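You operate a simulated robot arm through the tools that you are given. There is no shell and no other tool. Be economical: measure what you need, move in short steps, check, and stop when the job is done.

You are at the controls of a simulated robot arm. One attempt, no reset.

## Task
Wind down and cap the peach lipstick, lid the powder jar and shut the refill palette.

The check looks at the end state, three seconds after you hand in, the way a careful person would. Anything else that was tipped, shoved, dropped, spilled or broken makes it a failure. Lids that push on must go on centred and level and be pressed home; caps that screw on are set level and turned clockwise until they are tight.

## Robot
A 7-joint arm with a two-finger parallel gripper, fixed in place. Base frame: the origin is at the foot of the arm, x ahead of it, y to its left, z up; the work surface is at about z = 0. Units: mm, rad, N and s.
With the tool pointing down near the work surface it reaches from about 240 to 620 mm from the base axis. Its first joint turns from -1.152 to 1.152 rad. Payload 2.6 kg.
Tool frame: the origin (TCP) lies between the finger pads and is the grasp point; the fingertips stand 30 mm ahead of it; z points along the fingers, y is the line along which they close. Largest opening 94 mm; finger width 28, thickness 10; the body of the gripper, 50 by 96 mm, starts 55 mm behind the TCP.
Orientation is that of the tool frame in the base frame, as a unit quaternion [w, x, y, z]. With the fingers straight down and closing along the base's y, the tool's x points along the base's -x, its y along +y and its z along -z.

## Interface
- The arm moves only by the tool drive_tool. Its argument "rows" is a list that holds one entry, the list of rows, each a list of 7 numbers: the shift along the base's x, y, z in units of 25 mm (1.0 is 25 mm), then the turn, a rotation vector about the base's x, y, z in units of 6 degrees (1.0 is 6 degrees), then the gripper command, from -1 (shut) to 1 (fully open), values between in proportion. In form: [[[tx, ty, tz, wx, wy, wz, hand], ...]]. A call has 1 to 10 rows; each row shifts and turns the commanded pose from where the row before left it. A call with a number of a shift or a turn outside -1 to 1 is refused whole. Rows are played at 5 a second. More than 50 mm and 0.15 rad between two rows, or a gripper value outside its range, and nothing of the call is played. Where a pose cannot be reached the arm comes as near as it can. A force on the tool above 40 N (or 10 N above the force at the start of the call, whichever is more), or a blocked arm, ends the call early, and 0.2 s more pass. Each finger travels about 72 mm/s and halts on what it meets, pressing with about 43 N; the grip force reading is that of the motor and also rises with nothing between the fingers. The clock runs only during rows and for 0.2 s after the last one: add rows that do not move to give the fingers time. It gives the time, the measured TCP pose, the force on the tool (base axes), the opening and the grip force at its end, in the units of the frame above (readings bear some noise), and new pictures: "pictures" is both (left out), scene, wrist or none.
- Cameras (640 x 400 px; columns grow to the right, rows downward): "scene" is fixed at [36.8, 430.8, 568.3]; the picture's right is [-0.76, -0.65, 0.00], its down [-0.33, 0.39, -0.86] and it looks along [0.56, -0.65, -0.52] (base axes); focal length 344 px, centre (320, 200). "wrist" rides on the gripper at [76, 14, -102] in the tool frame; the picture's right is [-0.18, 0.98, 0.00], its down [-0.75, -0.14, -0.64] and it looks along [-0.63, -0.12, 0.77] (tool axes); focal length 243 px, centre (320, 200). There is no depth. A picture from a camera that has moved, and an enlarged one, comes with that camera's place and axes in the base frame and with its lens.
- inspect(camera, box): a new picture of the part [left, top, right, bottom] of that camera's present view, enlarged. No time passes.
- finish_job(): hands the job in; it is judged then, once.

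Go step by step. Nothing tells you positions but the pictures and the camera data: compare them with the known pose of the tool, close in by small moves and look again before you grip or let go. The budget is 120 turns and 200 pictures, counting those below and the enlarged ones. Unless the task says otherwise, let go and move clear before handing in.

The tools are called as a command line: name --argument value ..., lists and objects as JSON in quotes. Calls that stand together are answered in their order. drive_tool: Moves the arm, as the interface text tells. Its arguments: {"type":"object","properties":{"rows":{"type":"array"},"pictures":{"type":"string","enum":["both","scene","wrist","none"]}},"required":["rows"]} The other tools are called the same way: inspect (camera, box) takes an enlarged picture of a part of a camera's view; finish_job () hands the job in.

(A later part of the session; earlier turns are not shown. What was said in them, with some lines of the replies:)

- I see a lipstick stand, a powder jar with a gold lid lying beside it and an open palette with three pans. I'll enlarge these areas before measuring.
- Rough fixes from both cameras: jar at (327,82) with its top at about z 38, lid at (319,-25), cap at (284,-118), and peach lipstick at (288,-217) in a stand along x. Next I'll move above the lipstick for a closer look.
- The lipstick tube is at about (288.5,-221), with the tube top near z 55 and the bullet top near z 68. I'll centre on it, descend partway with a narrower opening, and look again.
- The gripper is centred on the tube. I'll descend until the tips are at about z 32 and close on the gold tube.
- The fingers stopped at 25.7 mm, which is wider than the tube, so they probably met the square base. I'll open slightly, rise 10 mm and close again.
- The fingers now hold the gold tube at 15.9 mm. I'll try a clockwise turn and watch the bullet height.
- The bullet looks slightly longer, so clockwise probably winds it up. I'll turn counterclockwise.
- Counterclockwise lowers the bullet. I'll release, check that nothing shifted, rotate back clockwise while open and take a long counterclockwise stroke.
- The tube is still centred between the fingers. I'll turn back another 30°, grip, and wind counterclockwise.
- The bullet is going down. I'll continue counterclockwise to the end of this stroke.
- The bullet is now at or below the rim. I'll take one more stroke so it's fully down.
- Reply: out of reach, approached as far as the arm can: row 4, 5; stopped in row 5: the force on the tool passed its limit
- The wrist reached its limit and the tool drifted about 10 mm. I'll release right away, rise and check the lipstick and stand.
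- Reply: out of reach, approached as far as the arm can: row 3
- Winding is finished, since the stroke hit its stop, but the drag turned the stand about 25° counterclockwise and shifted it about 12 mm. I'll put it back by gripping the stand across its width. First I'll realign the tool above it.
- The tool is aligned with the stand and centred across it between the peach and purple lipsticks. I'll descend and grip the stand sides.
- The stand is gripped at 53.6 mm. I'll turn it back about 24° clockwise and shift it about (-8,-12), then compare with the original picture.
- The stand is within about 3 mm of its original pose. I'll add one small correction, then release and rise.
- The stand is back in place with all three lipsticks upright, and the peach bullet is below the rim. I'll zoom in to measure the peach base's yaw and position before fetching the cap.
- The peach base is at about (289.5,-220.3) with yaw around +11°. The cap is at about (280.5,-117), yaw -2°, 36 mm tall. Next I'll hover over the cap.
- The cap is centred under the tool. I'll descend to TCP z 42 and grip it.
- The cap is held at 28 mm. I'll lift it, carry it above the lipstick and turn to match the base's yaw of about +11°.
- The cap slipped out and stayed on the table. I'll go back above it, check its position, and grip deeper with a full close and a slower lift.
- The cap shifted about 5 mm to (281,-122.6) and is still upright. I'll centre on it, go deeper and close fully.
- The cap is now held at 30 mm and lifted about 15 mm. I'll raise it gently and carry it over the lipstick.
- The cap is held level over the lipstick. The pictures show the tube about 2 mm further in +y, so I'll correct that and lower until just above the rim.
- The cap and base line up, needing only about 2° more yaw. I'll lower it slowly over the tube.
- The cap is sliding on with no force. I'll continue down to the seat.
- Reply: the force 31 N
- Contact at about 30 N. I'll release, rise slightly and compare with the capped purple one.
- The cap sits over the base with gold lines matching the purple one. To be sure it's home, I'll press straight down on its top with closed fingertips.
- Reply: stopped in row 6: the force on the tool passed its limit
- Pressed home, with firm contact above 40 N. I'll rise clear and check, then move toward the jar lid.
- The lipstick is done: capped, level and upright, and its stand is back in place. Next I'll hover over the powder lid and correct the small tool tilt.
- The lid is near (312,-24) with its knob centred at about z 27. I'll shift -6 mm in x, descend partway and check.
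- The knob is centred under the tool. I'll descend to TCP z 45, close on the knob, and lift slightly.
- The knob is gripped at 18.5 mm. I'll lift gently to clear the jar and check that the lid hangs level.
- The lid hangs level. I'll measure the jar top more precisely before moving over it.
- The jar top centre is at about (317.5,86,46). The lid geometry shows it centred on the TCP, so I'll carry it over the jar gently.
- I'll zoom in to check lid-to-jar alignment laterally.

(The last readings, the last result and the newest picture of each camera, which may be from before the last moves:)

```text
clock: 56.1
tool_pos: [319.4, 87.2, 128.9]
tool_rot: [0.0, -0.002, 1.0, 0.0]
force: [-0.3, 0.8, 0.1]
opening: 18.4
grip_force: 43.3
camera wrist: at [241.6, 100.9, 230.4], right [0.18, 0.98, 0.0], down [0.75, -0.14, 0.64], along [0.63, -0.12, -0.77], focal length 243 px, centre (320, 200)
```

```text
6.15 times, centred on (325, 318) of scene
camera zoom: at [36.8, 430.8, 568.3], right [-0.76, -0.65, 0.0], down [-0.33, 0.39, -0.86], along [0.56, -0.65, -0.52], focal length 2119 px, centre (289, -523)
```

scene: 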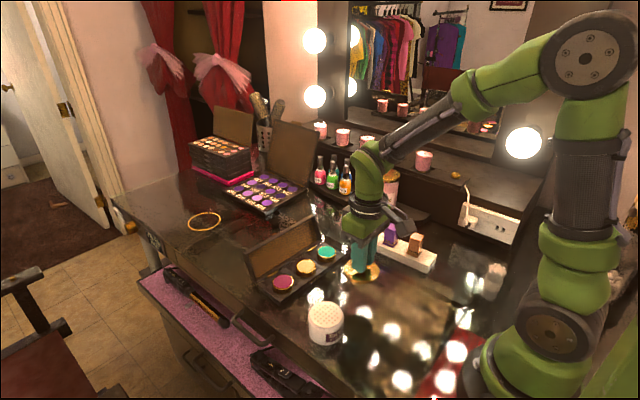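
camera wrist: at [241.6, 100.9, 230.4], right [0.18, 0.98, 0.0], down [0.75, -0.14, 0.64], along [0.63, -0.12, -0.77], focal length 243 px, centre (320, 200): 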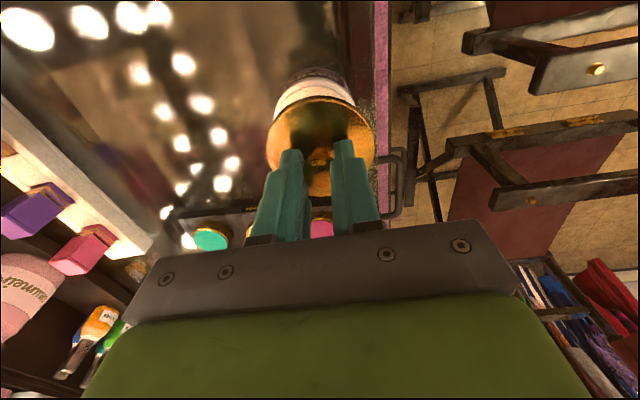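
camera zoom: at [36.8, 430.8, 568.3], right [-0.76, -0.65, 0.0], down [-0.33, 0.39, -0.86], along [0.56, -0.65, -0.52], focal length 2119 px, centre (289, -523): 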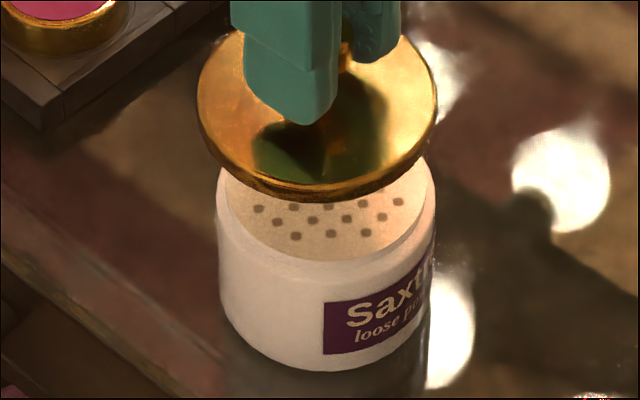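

Both views agree the jar is about 4 mm toward -y and 1 mm toward -x of the lid. I'll correct, descend to just above the jar and re-check.

drive_tool --rows '[[[-0.044, -0.15, 0, 0, 0, 0, -1], [0, 0, -0.4, 0, 0, 0, -1], [0, 0, -0.4, 0, 0, 0, -1], [0, 0, -0.2, 0, 0, 0, -1], [0, 0, 0, 0, 0, 0, -1]]]' --pictures "none"

inspect --camera "wrist" --box '[265, 60, 385, 135]'

inspect --camera "scene" --box '[295, 285, 355, 350]'

```text
clock: 57.3
tool_pos: [316.6, 84.4, 102.3]
tool_rot: [0.0, -0.002, 1.0, 0.0]
force: [-0.6, -1.5, -0.8]
opening: 18.4
grip_force: 43.2
```

```text
5.33 times, centred on (325, 98) of wrist
camera zoom: at [240.3, 97.5, 206.4], right [0.18, 0.98, 0.0], down [0.75, -0.14, 0.64], along [0.63, -0.12, -0.77], focal length 1294 px, centre (293, 747)
```

zoom: 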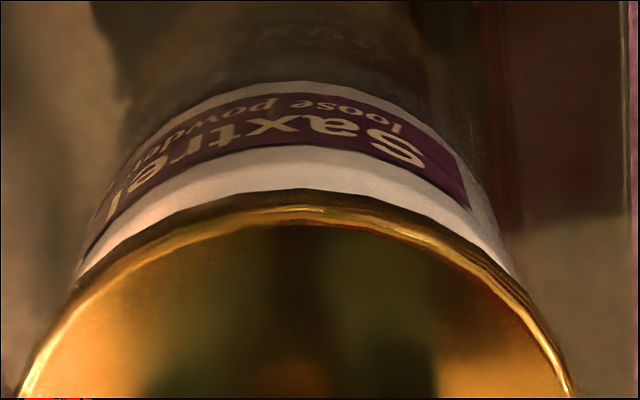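

```text
6.15 times, centred on (325, 318) of scene
camera zoom: at [36.8, 430.8, 568.3], right [-0.76, -0.65, 0.0], down [-0.33, 0.39, -0.86], along [0.56, -0.65, -0.52], focal length 2119 px, centre (289, -523)
```

zoom: 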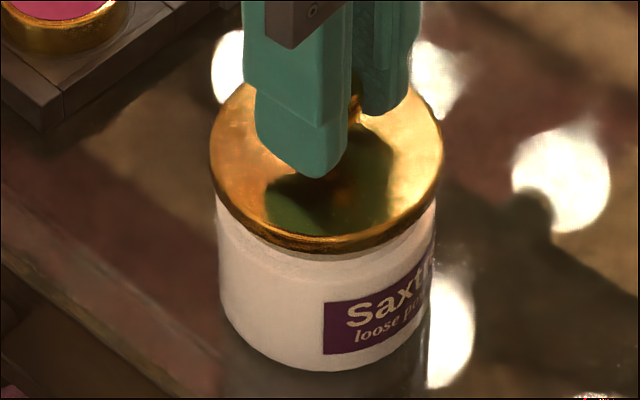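

The lid is now centred in both views. I'll lower it in small steps until contact.

drive_tool --rows '[[[0, 0, -0.1, 0, 0, 0, -1], [0, 0, -0.1, 0, 0, 0, -1], [0, 0, -0.1, 0, 0, 0, -1], [0, 0, -0.08, 0, 0, 0, -1], [0, 0, 0, 0, 0, 0, -1]]]' --pictures "none"

inspect --camera "wrist" --box '[265, 60, 385, 135]'

inspect --camera "scene" --box '[295, 285, 355, 350]'

```text
clock: 58.3
tool_pos: [316.1, 84.4, 96.7]
tool_rot: [0.0, 0.0, 1.0, -0.001]
force: [-4.4, -0.5, 5.6]
opening: 18.5
grip_force: 42.8
stopped in row 4: the force on the tool passed its limit (the readings are from after the stop); the commanded pose is now the measured one
```

```text
5.33 times, centred on (325, 98) of wrist
camera zoom: at [240.5, 97.8, 198.7], right [0.18, 0.98, 0.0], down [0.75, -0.14, 0.64], along [0.63, -0.12, -0.77], focal length 1294 px, centre (293, 747)
```

zoom: 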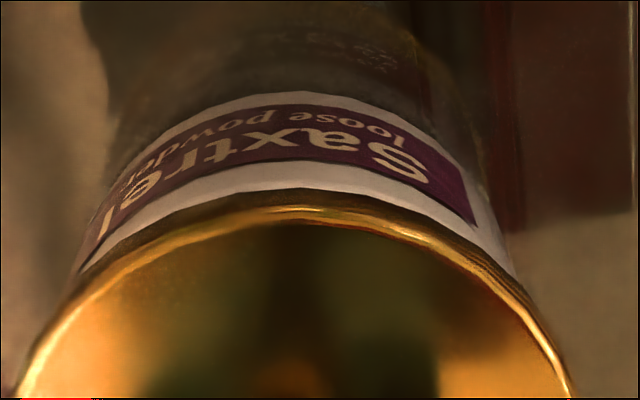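

```text
6.15 times, centred on (325, 318) of scene
camera zoom: at [36.8, 430.8, 568.3], right [-0.76, -0.65, 0.0], down [-0.33, 0.39, -0.86], along [0.56, -0.65, -0.52], focal length 2119 px, centre (289, -523)
```

zoom: 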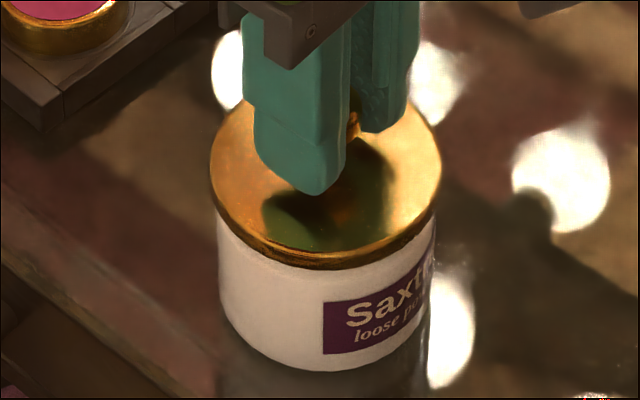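

Contact passed the force limit with the lid level on the jar. I'll release, rise and inspect the fit.

drive_tool --rows '[[[0, 0, 0, 0, 0, 0, -0.4], [0, 0, 0, 0, 0, 0, -0.2], [0, 0, 0.8, 0, 0, 0, -0.2], [0, 0, 1, 0, 0, 0, -0.2], [0, 0, 0.6, 0, 0, 0, -0.2]]]' --pictures "wrist"

inspect --camera "wrist" --box '[260, 40, 390, 160]'

inspect --camera "scene" --box '[295, 285, 355, 350]'

```text
clock: 59.5
tool_pos: [317.1, 84.3, 156.2]
tool_rot: [0.001, 0.0, 1.0, 0.0]
force: [0.2, 0.5, -0.7]
opening: 37.5
grip_force: 0.1
camera wrist: at [240.5, 97.6, 259.0], right [0.18, 0.98, 0.0], down [0.75, -0.14, 0.64], along [0.63, -0.12, -0.77], focal length 243 px, centre (320, 200)
```

wrist: 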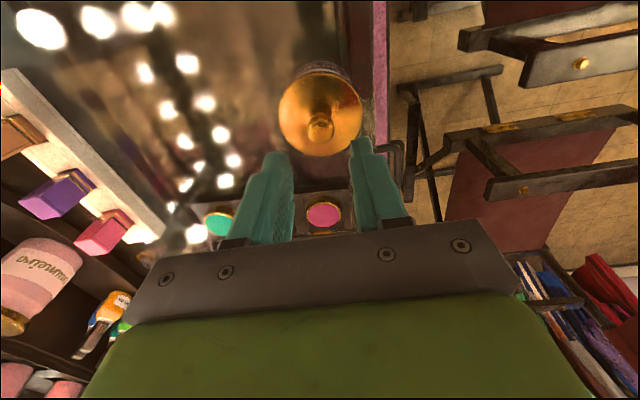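

```text
3.33 times, centred on (325, 100) of wrist
camera zoom: at [240.5, 97.6, 259.0], right [0.18, 0.98, 0.0], down [0.75, -0.14, 0.64], along [0.63, -0.12, -0.77], focal length 809 px, centre (303, 533)
```

zoom: 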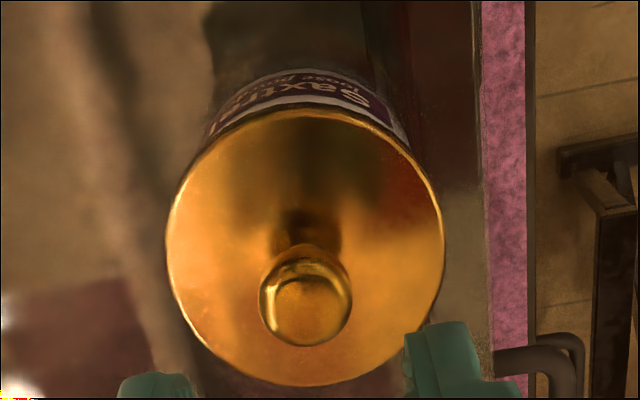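

```text
6.15 times, centred on (325, 318) of scene
camera zoom: at [36.8, 430.8, 568.3], right [-0.76, -0.65, 0.0], down [-0.33, 0.39, -0.86], along [0.56, -0.65, -0.52], focal length 2119 px, centre (289, -523)
```

zoom: 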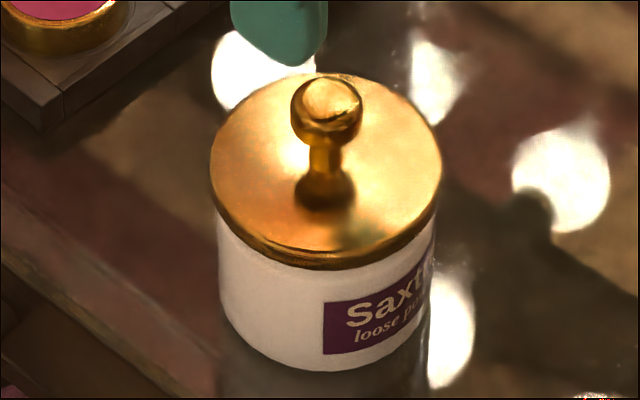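

The lid looks centred and level. I'll press once on the knob with closed fingertips to make sure it's home.

drive_tool --rows '[[[0, 0, -0.4, 0, 0, 0, -1], [0, 0, -0.4, 0, 0, 0, -1], [0, 0, -0.2, 0, 0, 0, -1], [0, 0, -0.1, 0, 0, 0, -1], [0, 0, -0.1, 0, 0, 0, -1], [0, 0, -0.1, 0, 0, 0, -1], [0, 0, -0.1, 0, 0, 0, -1], [0, 0, -0.1, 0, 0, 0, -1], [0, 0, -0.1, 0, 0, 0, -1], [0, 0, -0.1, 0, 0, 0, -1]]]' --pictures "none"

inspect --camera "scene" --box '[295, 285, 355, 350]'

```text
clock: 61.7
tool_pos: [318.1, 83.9, 114.7]
tool_rot: [0.002, 0.0, 1.0, 0.0]
force: [-3.7, -2.2, 11.5]
opening: 0.0
grip_force: 32.9
```

```text
6.15 times, centred on (325, 318) of scene
camera zoom: at [36.8, 430.8, 568.3], right [-0.76, -0.65, 0.0], down [-0.33, 0.39, -0.86], along [0.56, -0.65, -0.52], focal length 2119 px, centre (289, -523)
```

zoom: 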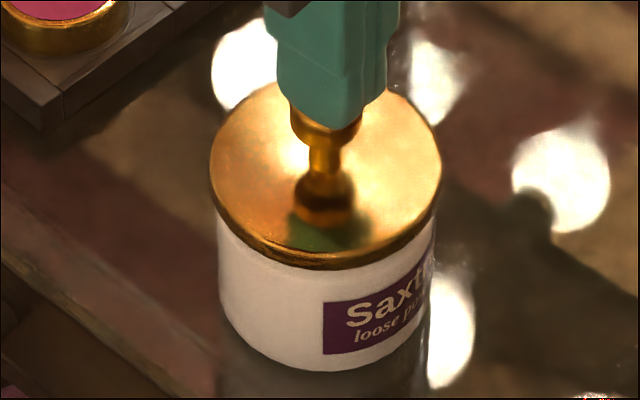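

drive_tool --rows '[[[0, 0, -0.04, 0, 0, 0, -1], [0, 0, -0.04, 0, 0, 0, -1], [0, 0, -0.04, 0, 0, 0, -1], [0, 0, -0.04, 0, 0, 0, -1]]]' --pictures "none"

inspect --camera "scene" --box '[295, 285, 355, 350]'

```text
clock: 62.2
tool_pos: [317.4, 83.9, 115.0]
tool_rot: [0.003, 0.001, 1.0, 0.001]
force: [-3.9, -1.8, 7.5]
opening: 0.1
grip_force: 33.3
stopped in row 2: the force on the tool passed its limit (the readings are from after the stop); the commanded pose is now the measured one
```

```text
6.15 times, centred on (325, 318) of scene
camera zoom: at [36.8, 430.8, 568.3], right [-0.76, -0.65, 0.0], down [-0.33, 0.39, -0.86], along [0.56, -0.65, -0.52], focal length 2119 px, centre (289, -523)
```

zoom: 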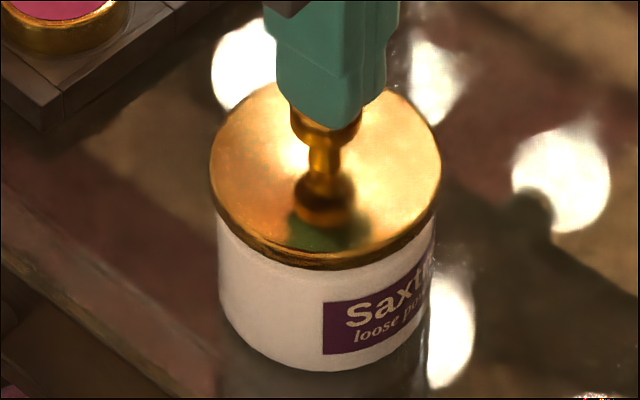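

The lid didn't move under the press, so it's home. I'll rise straight up and move to where the wrist camera can view the palette.

drive_tool --rows '[[[0, 0, 1, -0.06, 0, 0, -1], [0, 0, 1, 0, 0, 0, -1], [0, 0, 1, 0, 0, 0, -1], [0.2, -0.8, 1, 0, 0, 0, -1], [0.3, -0.9, 0.3, 0, 0, 0, -1], [0.3, -0.9, 0, 0, 0, 0, -1], [0.3, -0.8, 0, 0, 0, 0, -1]]]' --pictures "both"

inspect --camera "scene" --box '[230, 200, 390, 350]'

inspect --camera "wrist" --box '[200, 60, 480, 220]'

```text
clock: 63.8
tool_pos: [345.8, -0.4, 220.2]
tool_rot: [0.002, 0.001, 1.0, -0.002]
force: [0.3, -0.5, 0.0]
opening: 0.2
grip_force: 32.9
camera wrist: at [268.2, 13.2, 322.8], right [0.19, 0.98, 0.0], down [0.75, -0.14, 0.65], along [0.63, -0.12, -0.76], focal length 243 px, centre (320, 200)
```

scene: 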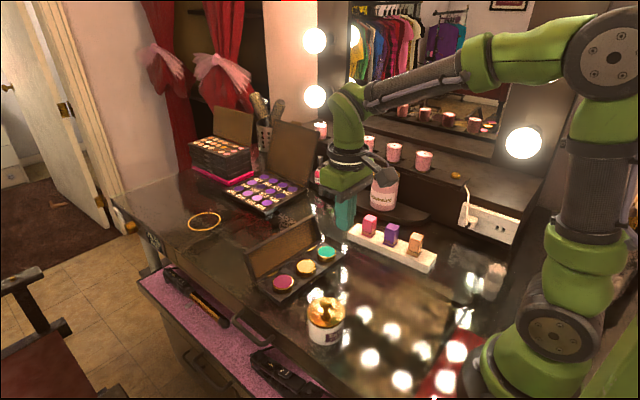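
wrist: 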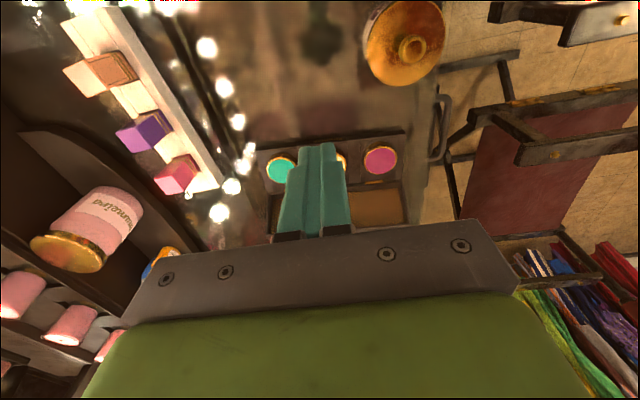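

```text
2.67 times, centred on (310, 275) of scene
camera zoom: at [36.8, 430.9, 568.3], right [-0.76, -0.65, 0.0], down [-0.33, 0.39, -0.86], along [0.56, -0.65, -0.52], focal length 918 px, centre (347, 0)
```

zoom: 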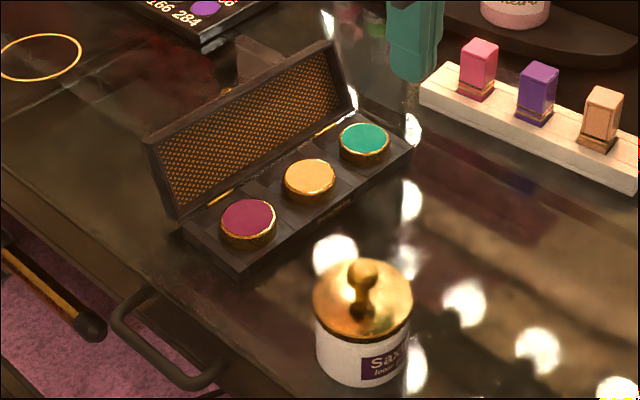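

```text
2.29 times, centred on (340, 140) of wrist
camera zoom: at [268.2, 13.2, 322.8], right [0.19, 0.98, 0.0], down [0.75, -0.14, 0.65], along [0.63, -0.12, -0.76], focal length 555 px, centre (274, 337)
```

zoom: 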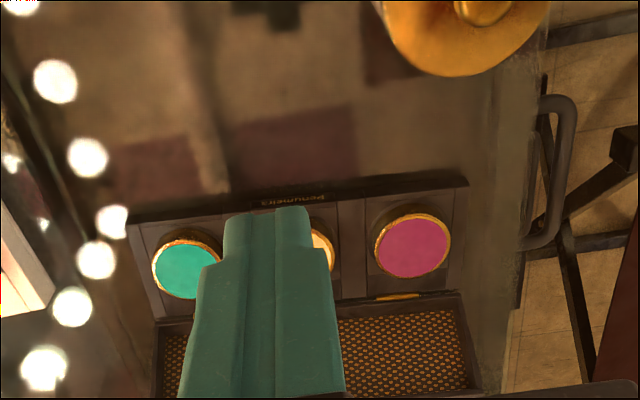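

The palette base spans about x 416–494 and y ±100, with the hinge on the far side and the lid leaning back to about x 535, z 75. I'll carry the closed fingers over the lid to behind it at x≈580.

drive_tool --rows '[[[0.9, 0, 0, 0, 0, 0, -1], [0.95, 0, 0, 0, 0, 0, -1], [0.95, 0, 0, 0, 0, 0, -1], [0.95, 0, 0, 0, 0, 0, -1], [0.95, 0, 0, 0, 0, 0, -1], [0.95, 0, 0, 0, 0, 0, -1], [0.95, -0.1, 0, 0, 0, 0, -1], [0.95, -0.1, 0, 0, 0, 0, -1], [0.95, -0.1, 0, 0, 0, 0, -1], [0.9, 0, 0, 0, 0, 0, -1]]]' --pictures "both"

inspect --camera "scene" --box '[220, 140, 360, 300]'

```text
clock: 66.0
tool_pos: [581.2, -9.3, 219.8]
tool_rot: [0.002, 0.001, 1.0, -0.003]
force: [-0.4, 0.2, -0.5]
opening: 0.0
grip_force: 33.1
camera wrist: at [504.7, 5.7, 323.5], right [0.19, 0.98, 0.0], down [0.75, -0.14, 0.64], along [0.63, -0.12, -0.76], focal length 243 px, centre (320, 200)
```

scene: 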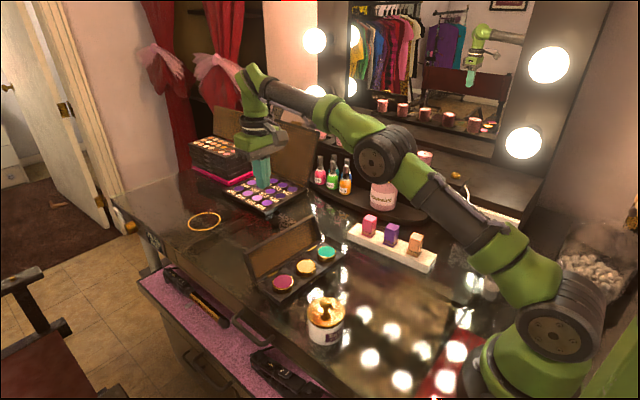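
wrist: 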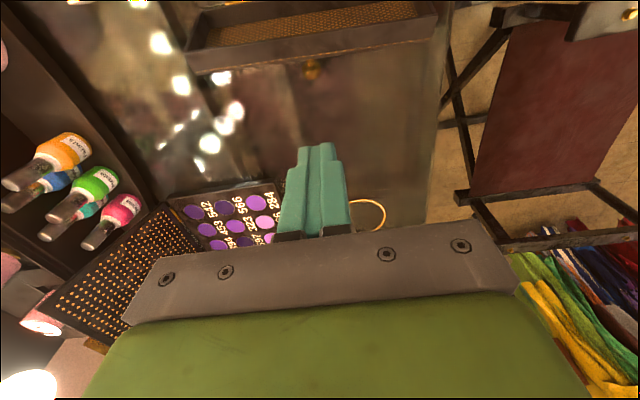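

```text
2.50 times, centred on (290, 220) of scene
camera zoom: at [36.8, 430.8, 568.3], right [-0.76, -0.65, 0.0], down [-0.33, 0.39, -0.86], along [0.56, -0.65, -0.52], focal length 861 px, centre (395, 150)
```

zoom: 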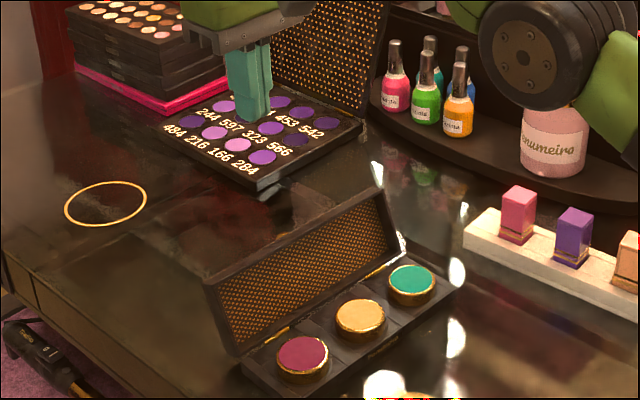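

I see a small gold spot on the table just behind the palette, near (567,-15), so I'll look closer before descending.

inspect --camera "wrist" --box '[260, 30, 380, 130]'

inspect --camera "wrist" --box '[170, 0, 450, 90]'

```text
4.00 times, centred on (320, 80) of wrist
camera zoom: at [504.7, 5.7, 323.5], right [0.19, 0.98, 0.0], down [0.75, -0.14, 0.64], along [0.63, -0.12, -0.76], focal length 970 px, centre (320, 680)
```

zoom: 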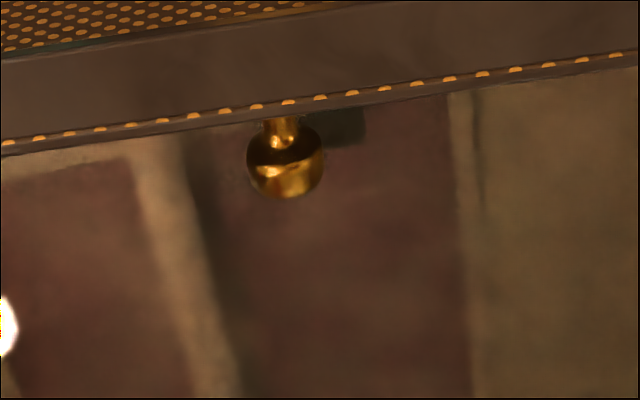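

```text
2.29 times, centred on (310, 45) of wrist
camera zoom: at [504.7, 5.7, 323.5], right [0.19, 0.98, 0.0], down [0.75, -0.14, 0.64], along [0.63, -0.12, -0.76], focal length 555 px, centre (343, 554)
```

zoom: 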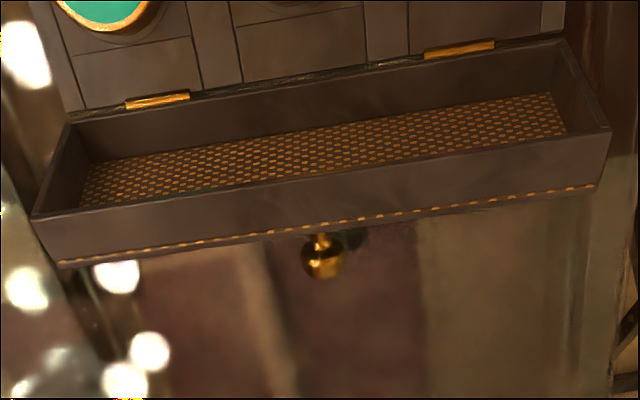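

It's a knob on the lid's outer face, at y≈-12. I'll push the lid at y≈+28 to stay clear of it, so I'm descending behind the lid there.

drive_tool --rows '[[[0.1, 0.75, -0.5, 0, 0, 0, -1], [0, 0.75, -1, 0, 0, 0, -1], [0, 0, -1, 0, 0, 0, -1], [0, 0, -1, 0, 0, 0, -1], [0, 0, -1, 0, 0, 0, -1], [0, 0, -0.9, 0, 0, 0, -1], [0, 0, -0.6, 0, 0, 0, -1]]]' --pictures "both"

inspect --camera "scene" --box '[220, 160, 360, 300]'

```text
clock: 67.6
tool_pos: [581.9, 28.2, 71.8]
tool_rot: [0.001, 0.0, 1.0, -0.003]
force: [-0.8, -0.4, 0.2]
opening: 0.0
grip_force: 32.9
camera wrist: at [505.2, 43.3, 173.9], right [0.19, 0.98, 0.0], down [0.75, -0.14, 0.65], along [0.63, -0.12, -0.76], focal length 243 px, centre (320, 200)
```

scene: 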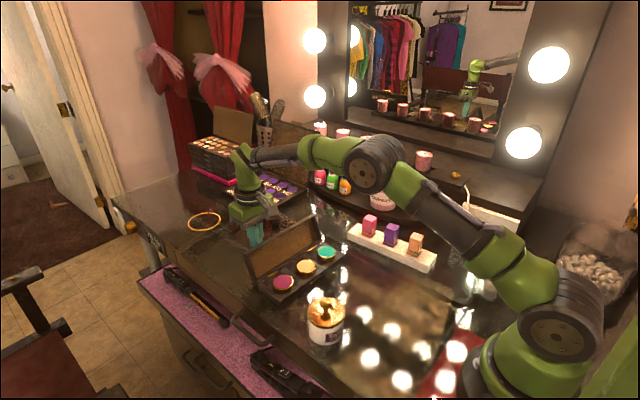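
wrist: 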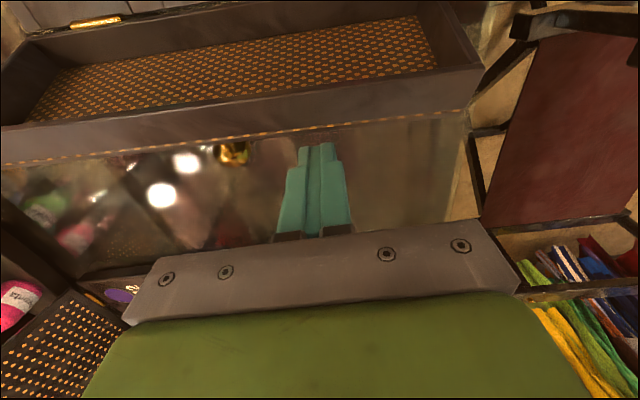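

```text
2.86 times, centred on (290, 230) of scene
camera zoom: at [36.8, 430.8, 568.3], right [-0.76, -0.65, 0.0], down [-0.33, 0.39, -0.86], along [0.56, -0.65, -0.52], focal length 984 px, centre (406, 114)
```

zoom: 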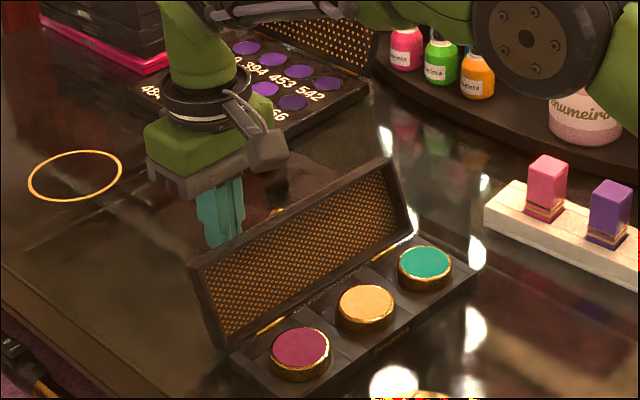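

The fingers are behind the lid and clear of the knob. I'll push slowly toward -x.

drive_tool --rows '[[[-0.4, 0, 0, 0, 0, 0, -1], [-0.4, 0, 0, 0, 0, 0, -1], [-0.3, 0, 0, 0, 0, 0, -1], [-0.3, 0, 0, 0, 0, 0, -1], [-0.3, 0, 0, 0, 0, 0, -1]]]' --pictures "none"

inspect --camera "scene" --box '[220, 160, 360, 300]'

```text
clock: 68.8
tool_pos: [541.0, 29.1, 70.3]
tool_rot: [0.003, 0.001, 1.0, -0.003]
force: [-0.5, 0.5, 0.1]
opening: 0.0
grip_force: 32.8
```

```text
2.86 times, centred on (290, 230) of scene
camera zoom: at [36.8, 430.8, 568.3], right [-0.76, -0.65, 0.0], down [-0.33, 0.39, -0.86], along [0.56, -0.65, -0.52], focal length 984 px, centre (406, 114)
```

zoom: 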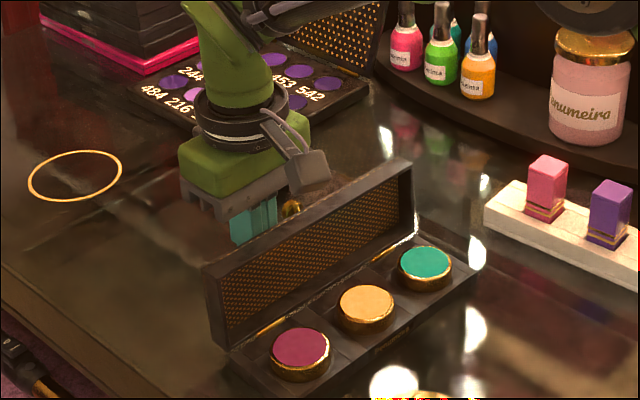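

The lid swings freely and the base hasn't moved. I'll keep pushing.

drive_tool --rows '[[[-0.3, 0, 0, 0, 0, 0, -1], [-0.3, 0, 0, 0, 0, 0, -1], [-0.3, 0, 0, 0, 0, 0, -1], [-0.3, 0, 0.1, 0, 0, 0, -1]]]' --pictures "none"

inspect --camera "scene" --box '[220, 160, 360, 300]'

```text
clock: 69.8
tool_pos: [509.6, 28.9, 73.6]
tool_rot: [0.003, 0.001, 1.0, -0.003]
force: [0.4, -0.1, 0.1]
opening: 0.2
grip_force: 33.4
```

```text
2.86 times, centred on (290, 230) of scene
camera zoom: at [36.8, 430.8, 568.3], right [-0.76, -0.65, 0.0], down [-0.33, 0.39, -0.86], along [0.56, -0.65, -0.52], focal length 984 px, centre (406, 114)
```

zoom: 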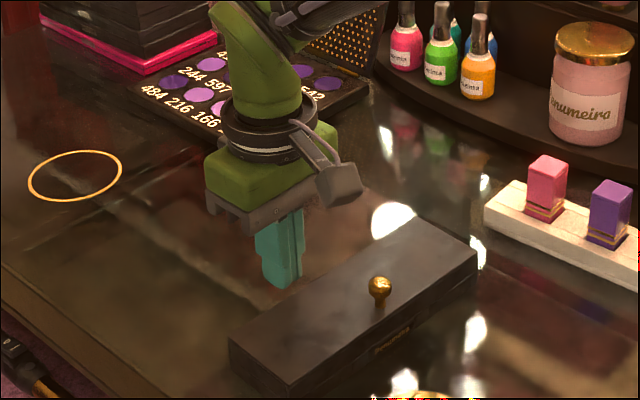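

The lid has fallen shut. I'll back away and rise, then check that it's fully closed.

drive_tool --rows '[[[0.3, 0, 0.5, 0, 0, 0, -1], [0, 0, 1, 0, 0, 0, -1], [0, 0, 1, 0, 0, 0, -1], [-0.9, 0, 1, 0, 0, 0, -1], [-0.9, 0, 0, 0, 0, 0, -1], [-0.9, 0, 0, 0, 0, 0, -1], [-0.9, 0, 0, 0, 0, 0, -1]]]' --pictures "both"

inspect --camera "scene" --box '[240, 210, 350, 310]'

inspect --camera "wrist" --box '[180, 60, 460, 200]'

```text
clock: 71.4
tool_pos: [425.8, 31.6, 160.2]
tool_rot: [0.002, 0.001, 1.0, -0.003]
force: [-1.3, 0.0, -0.1]
opening: 0.0
grip_force: 33.3
camera wrist: at [349.9, 45.3, 262.8], right [0.19, 0.98, 0.0], down [0.75, -0.14, 0.65], along [0.63, -0.12, -0.76], focal length 243 px, centre (320, 200)
```

scene: 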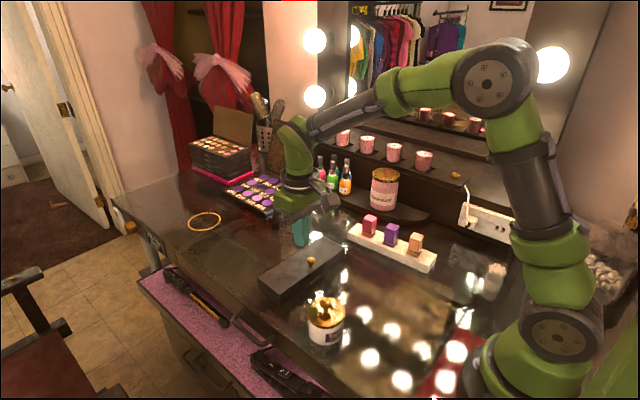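
wrist: 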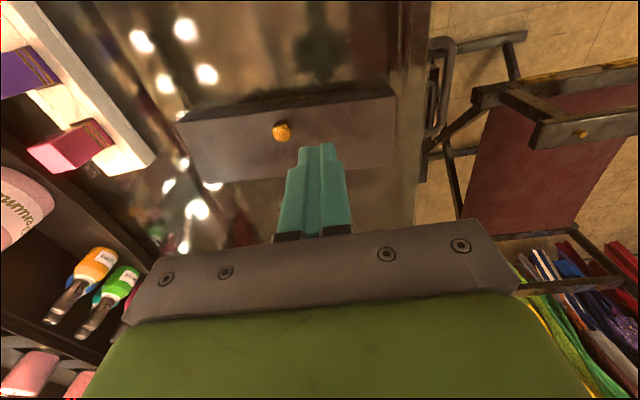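

```text
4.00 times, centred on (295, 260) of scene
camera zoom: at [36.8, 430.8, 568.3], right [-0.76, -0.65, 0.0], down [-0.33, 0.39, -0.86], along [0.56, -0.65, -0.52], focal length 1377 px, centre (420, -40)
```

zoom: 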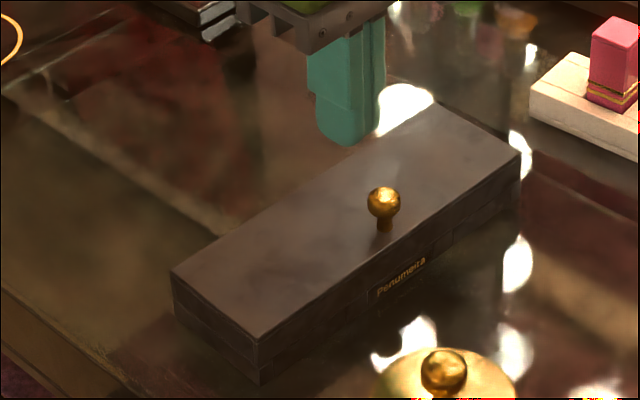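

```text
2.29 times, centred on (320, 130) of wrist
camera zoom: at [349.9, 45.3, 262.8], right [0.19, 0.98, 0.0], down [0.75, -0.14, 0.65], along [0.63, -0.12, -0.76], focal length 555 px, centre (320, 360)
```

zoom: 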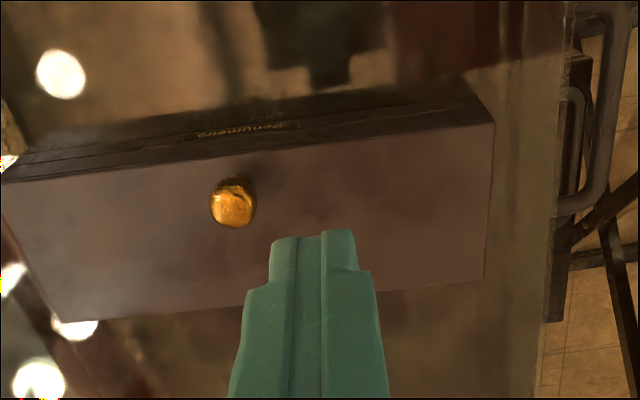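

The palette looks shut and flat. I'll give it one light press to confirm, avoiding the knob.

drive_tool --rows '[[[0.4, 0.3, -0.9, 0, 0, 0, -1], [0, 0, -0.9, 0, 0, 0, -1], [0, 0, -0.6, 0, 0, 0, -1], [0, 0, -0.3, 0, 0, 0, -1], [0, 0, -0.15, 0, 0, 0, -1], [0, 0, -0.15, 0, 0, 0, -1], [0, 0, -0.15, 0, 0, 0, -1], [0, 0, -0.1, 0, 0, 0, -1], [0, 0, -0.1, 0, 0, 0, -1]]]' --pictures "none"

inspect --camera "scene" --box '[240, 210, 350, 310]'

```text
clock: 73.4
tool_pos: [437.4, 36.4, 76.3]
tool_rot: [0.002, 0.001, 1.0, -0.002]
force: [1.0, 0.3, 0.9]
opening: 0.0
grip_force: 33.1
```

```text
4.00 times, centred on (295, 260) of scene
camera zoom: at [36.8, 430.8, 568.3], right [-0.76, -0.65, 0.0], down [-0.33, 0.39, -0.86], along [0.56, -0.65, -0.52], focal length 1377 px, centre (420, -40)
```

zoom: 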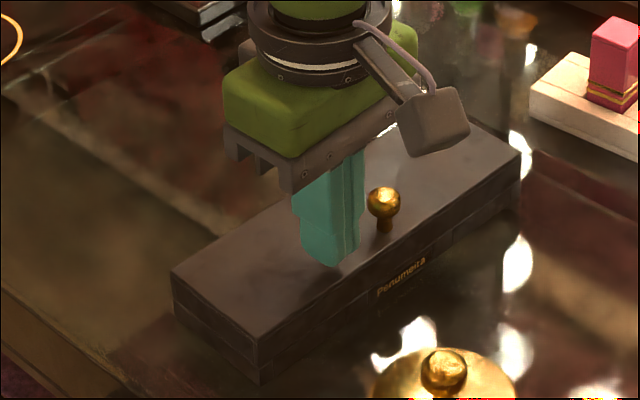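

drive_tool --rows '[[[0, 0, -0.08, 0, 0, 0, -1], [0, 0, -0.08, 0, 0, 0, -1], [0, 0, -0.08, 0, 0, 0, -1], [0, 0, -0.08, 0, 0, 0, -1], [0, 0, -0.08, 0, 0, 0, -1], [0, 0, -0.08, 0, 0, 0, -1]]]' --pictures "none"

```text
clock: 74.8
tool_pos: [438.7, 35.5, 66.2]
tool_rot: [0.003, 0.001, 1.0, -0.002]
force: [-7.5, 0.4, 17.5]
opening: 0.0
grip_force: 32.6
```

Firm contact at about 17 N on the lid, so it's shut. I'll rise clear and do a last check of everything.

drive_tool --rows '[[[0, 0, 1, 0, 0, 0, -1], [0, 0, 1, 0, 0, 0, -1], [0, 0, 1, 0, 0, 0, -1], [-0.5, 0, 1, 0, 0, 0, -0.5], [-0.8, 0, 1, 0, 0, 0, 0], [-0.8, 0, 1, 0, 0, 0, 0], [0, 0, 1, 0, 0, 0, 0]]]' --pictures "both"

inspect --camera "scene" --box '[240, 200, 450, 350]'

inspect --camera "scene" --box '[385, 220, 445, 280]'

```text
clock: 76.4
tool_pos: [385.0, 37.0, 242.0]
tool_rot: [0.001, 0.0, 1.0, -0.002]
force: [0.0, -0.5, 0.0]
opening: 46.9
grip_force: 0.0
camera wrist: at [307.2, 51.6, 344.5], right [0.18, 0.98, 0.0], down [0.75, -0.14, 0.65], along [0.63, -0.12, -0.76], focal length 243 px, centre (320, 200)
```

scene: 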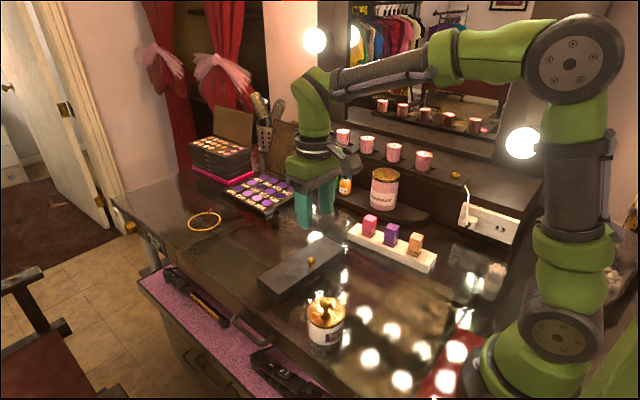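
wrist: 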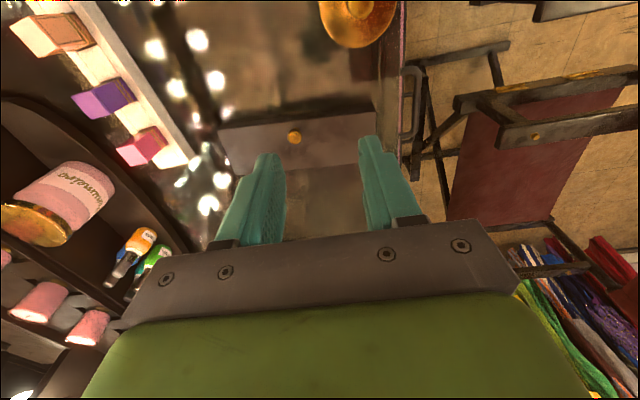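

```text
2.67 times, centred on (345, 275) of scene
camera zoom: at [36.8, 430.8, 568.3], right [-0.76, -0.65, 0.0], down [-0.33, 0.39, -0.86], along [0.56, -0.65, -0.52], focal length 918 px, centre (253, 0)
```

zoom: 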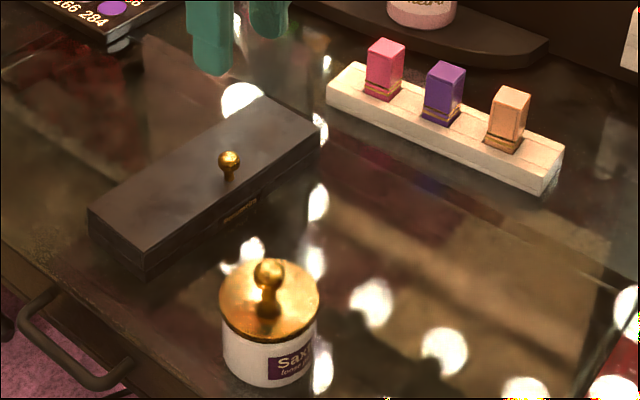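

```text
6.67 times, centred on (415, 250) of scene
camera zoom: at [36.8, 430.8, 568.3], right [-0.76, -0.65, 0.0], down [-0.33, 0.39, -0.86], along [0.56, -0.65, -0.52], focal length 2296 px, centre (-313, -133)
```

zoom: 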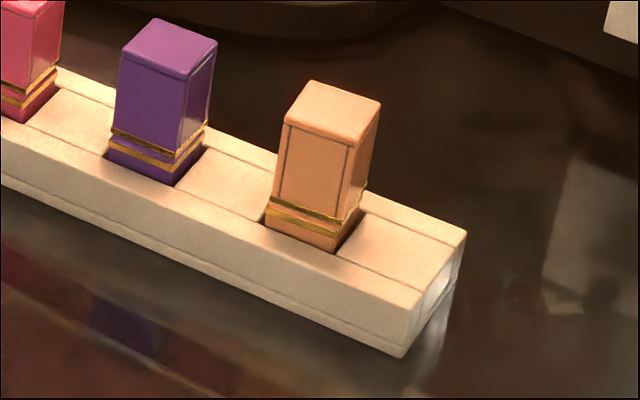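

The lipstick is wound down and capped, the jar is lidded, the palette is shut and the arm is clear, so I'm handing in.

finish_job

```text
The job is handed in.
```

I wound the peach lipstick down and pressed its cap home, set and pressed the lid on the powder jar, and shut the refill palette. In the last pictures everything is upright.

While winding, the wrist reached its limit and turned the lipstick stand about 25°. I put it back to within about 1–2 mm of where it was. The peach lipstick still sits about 9° turned in its loose socket. The cap also slipped on the first grip and shifted about 5 mm on the table without tipping.
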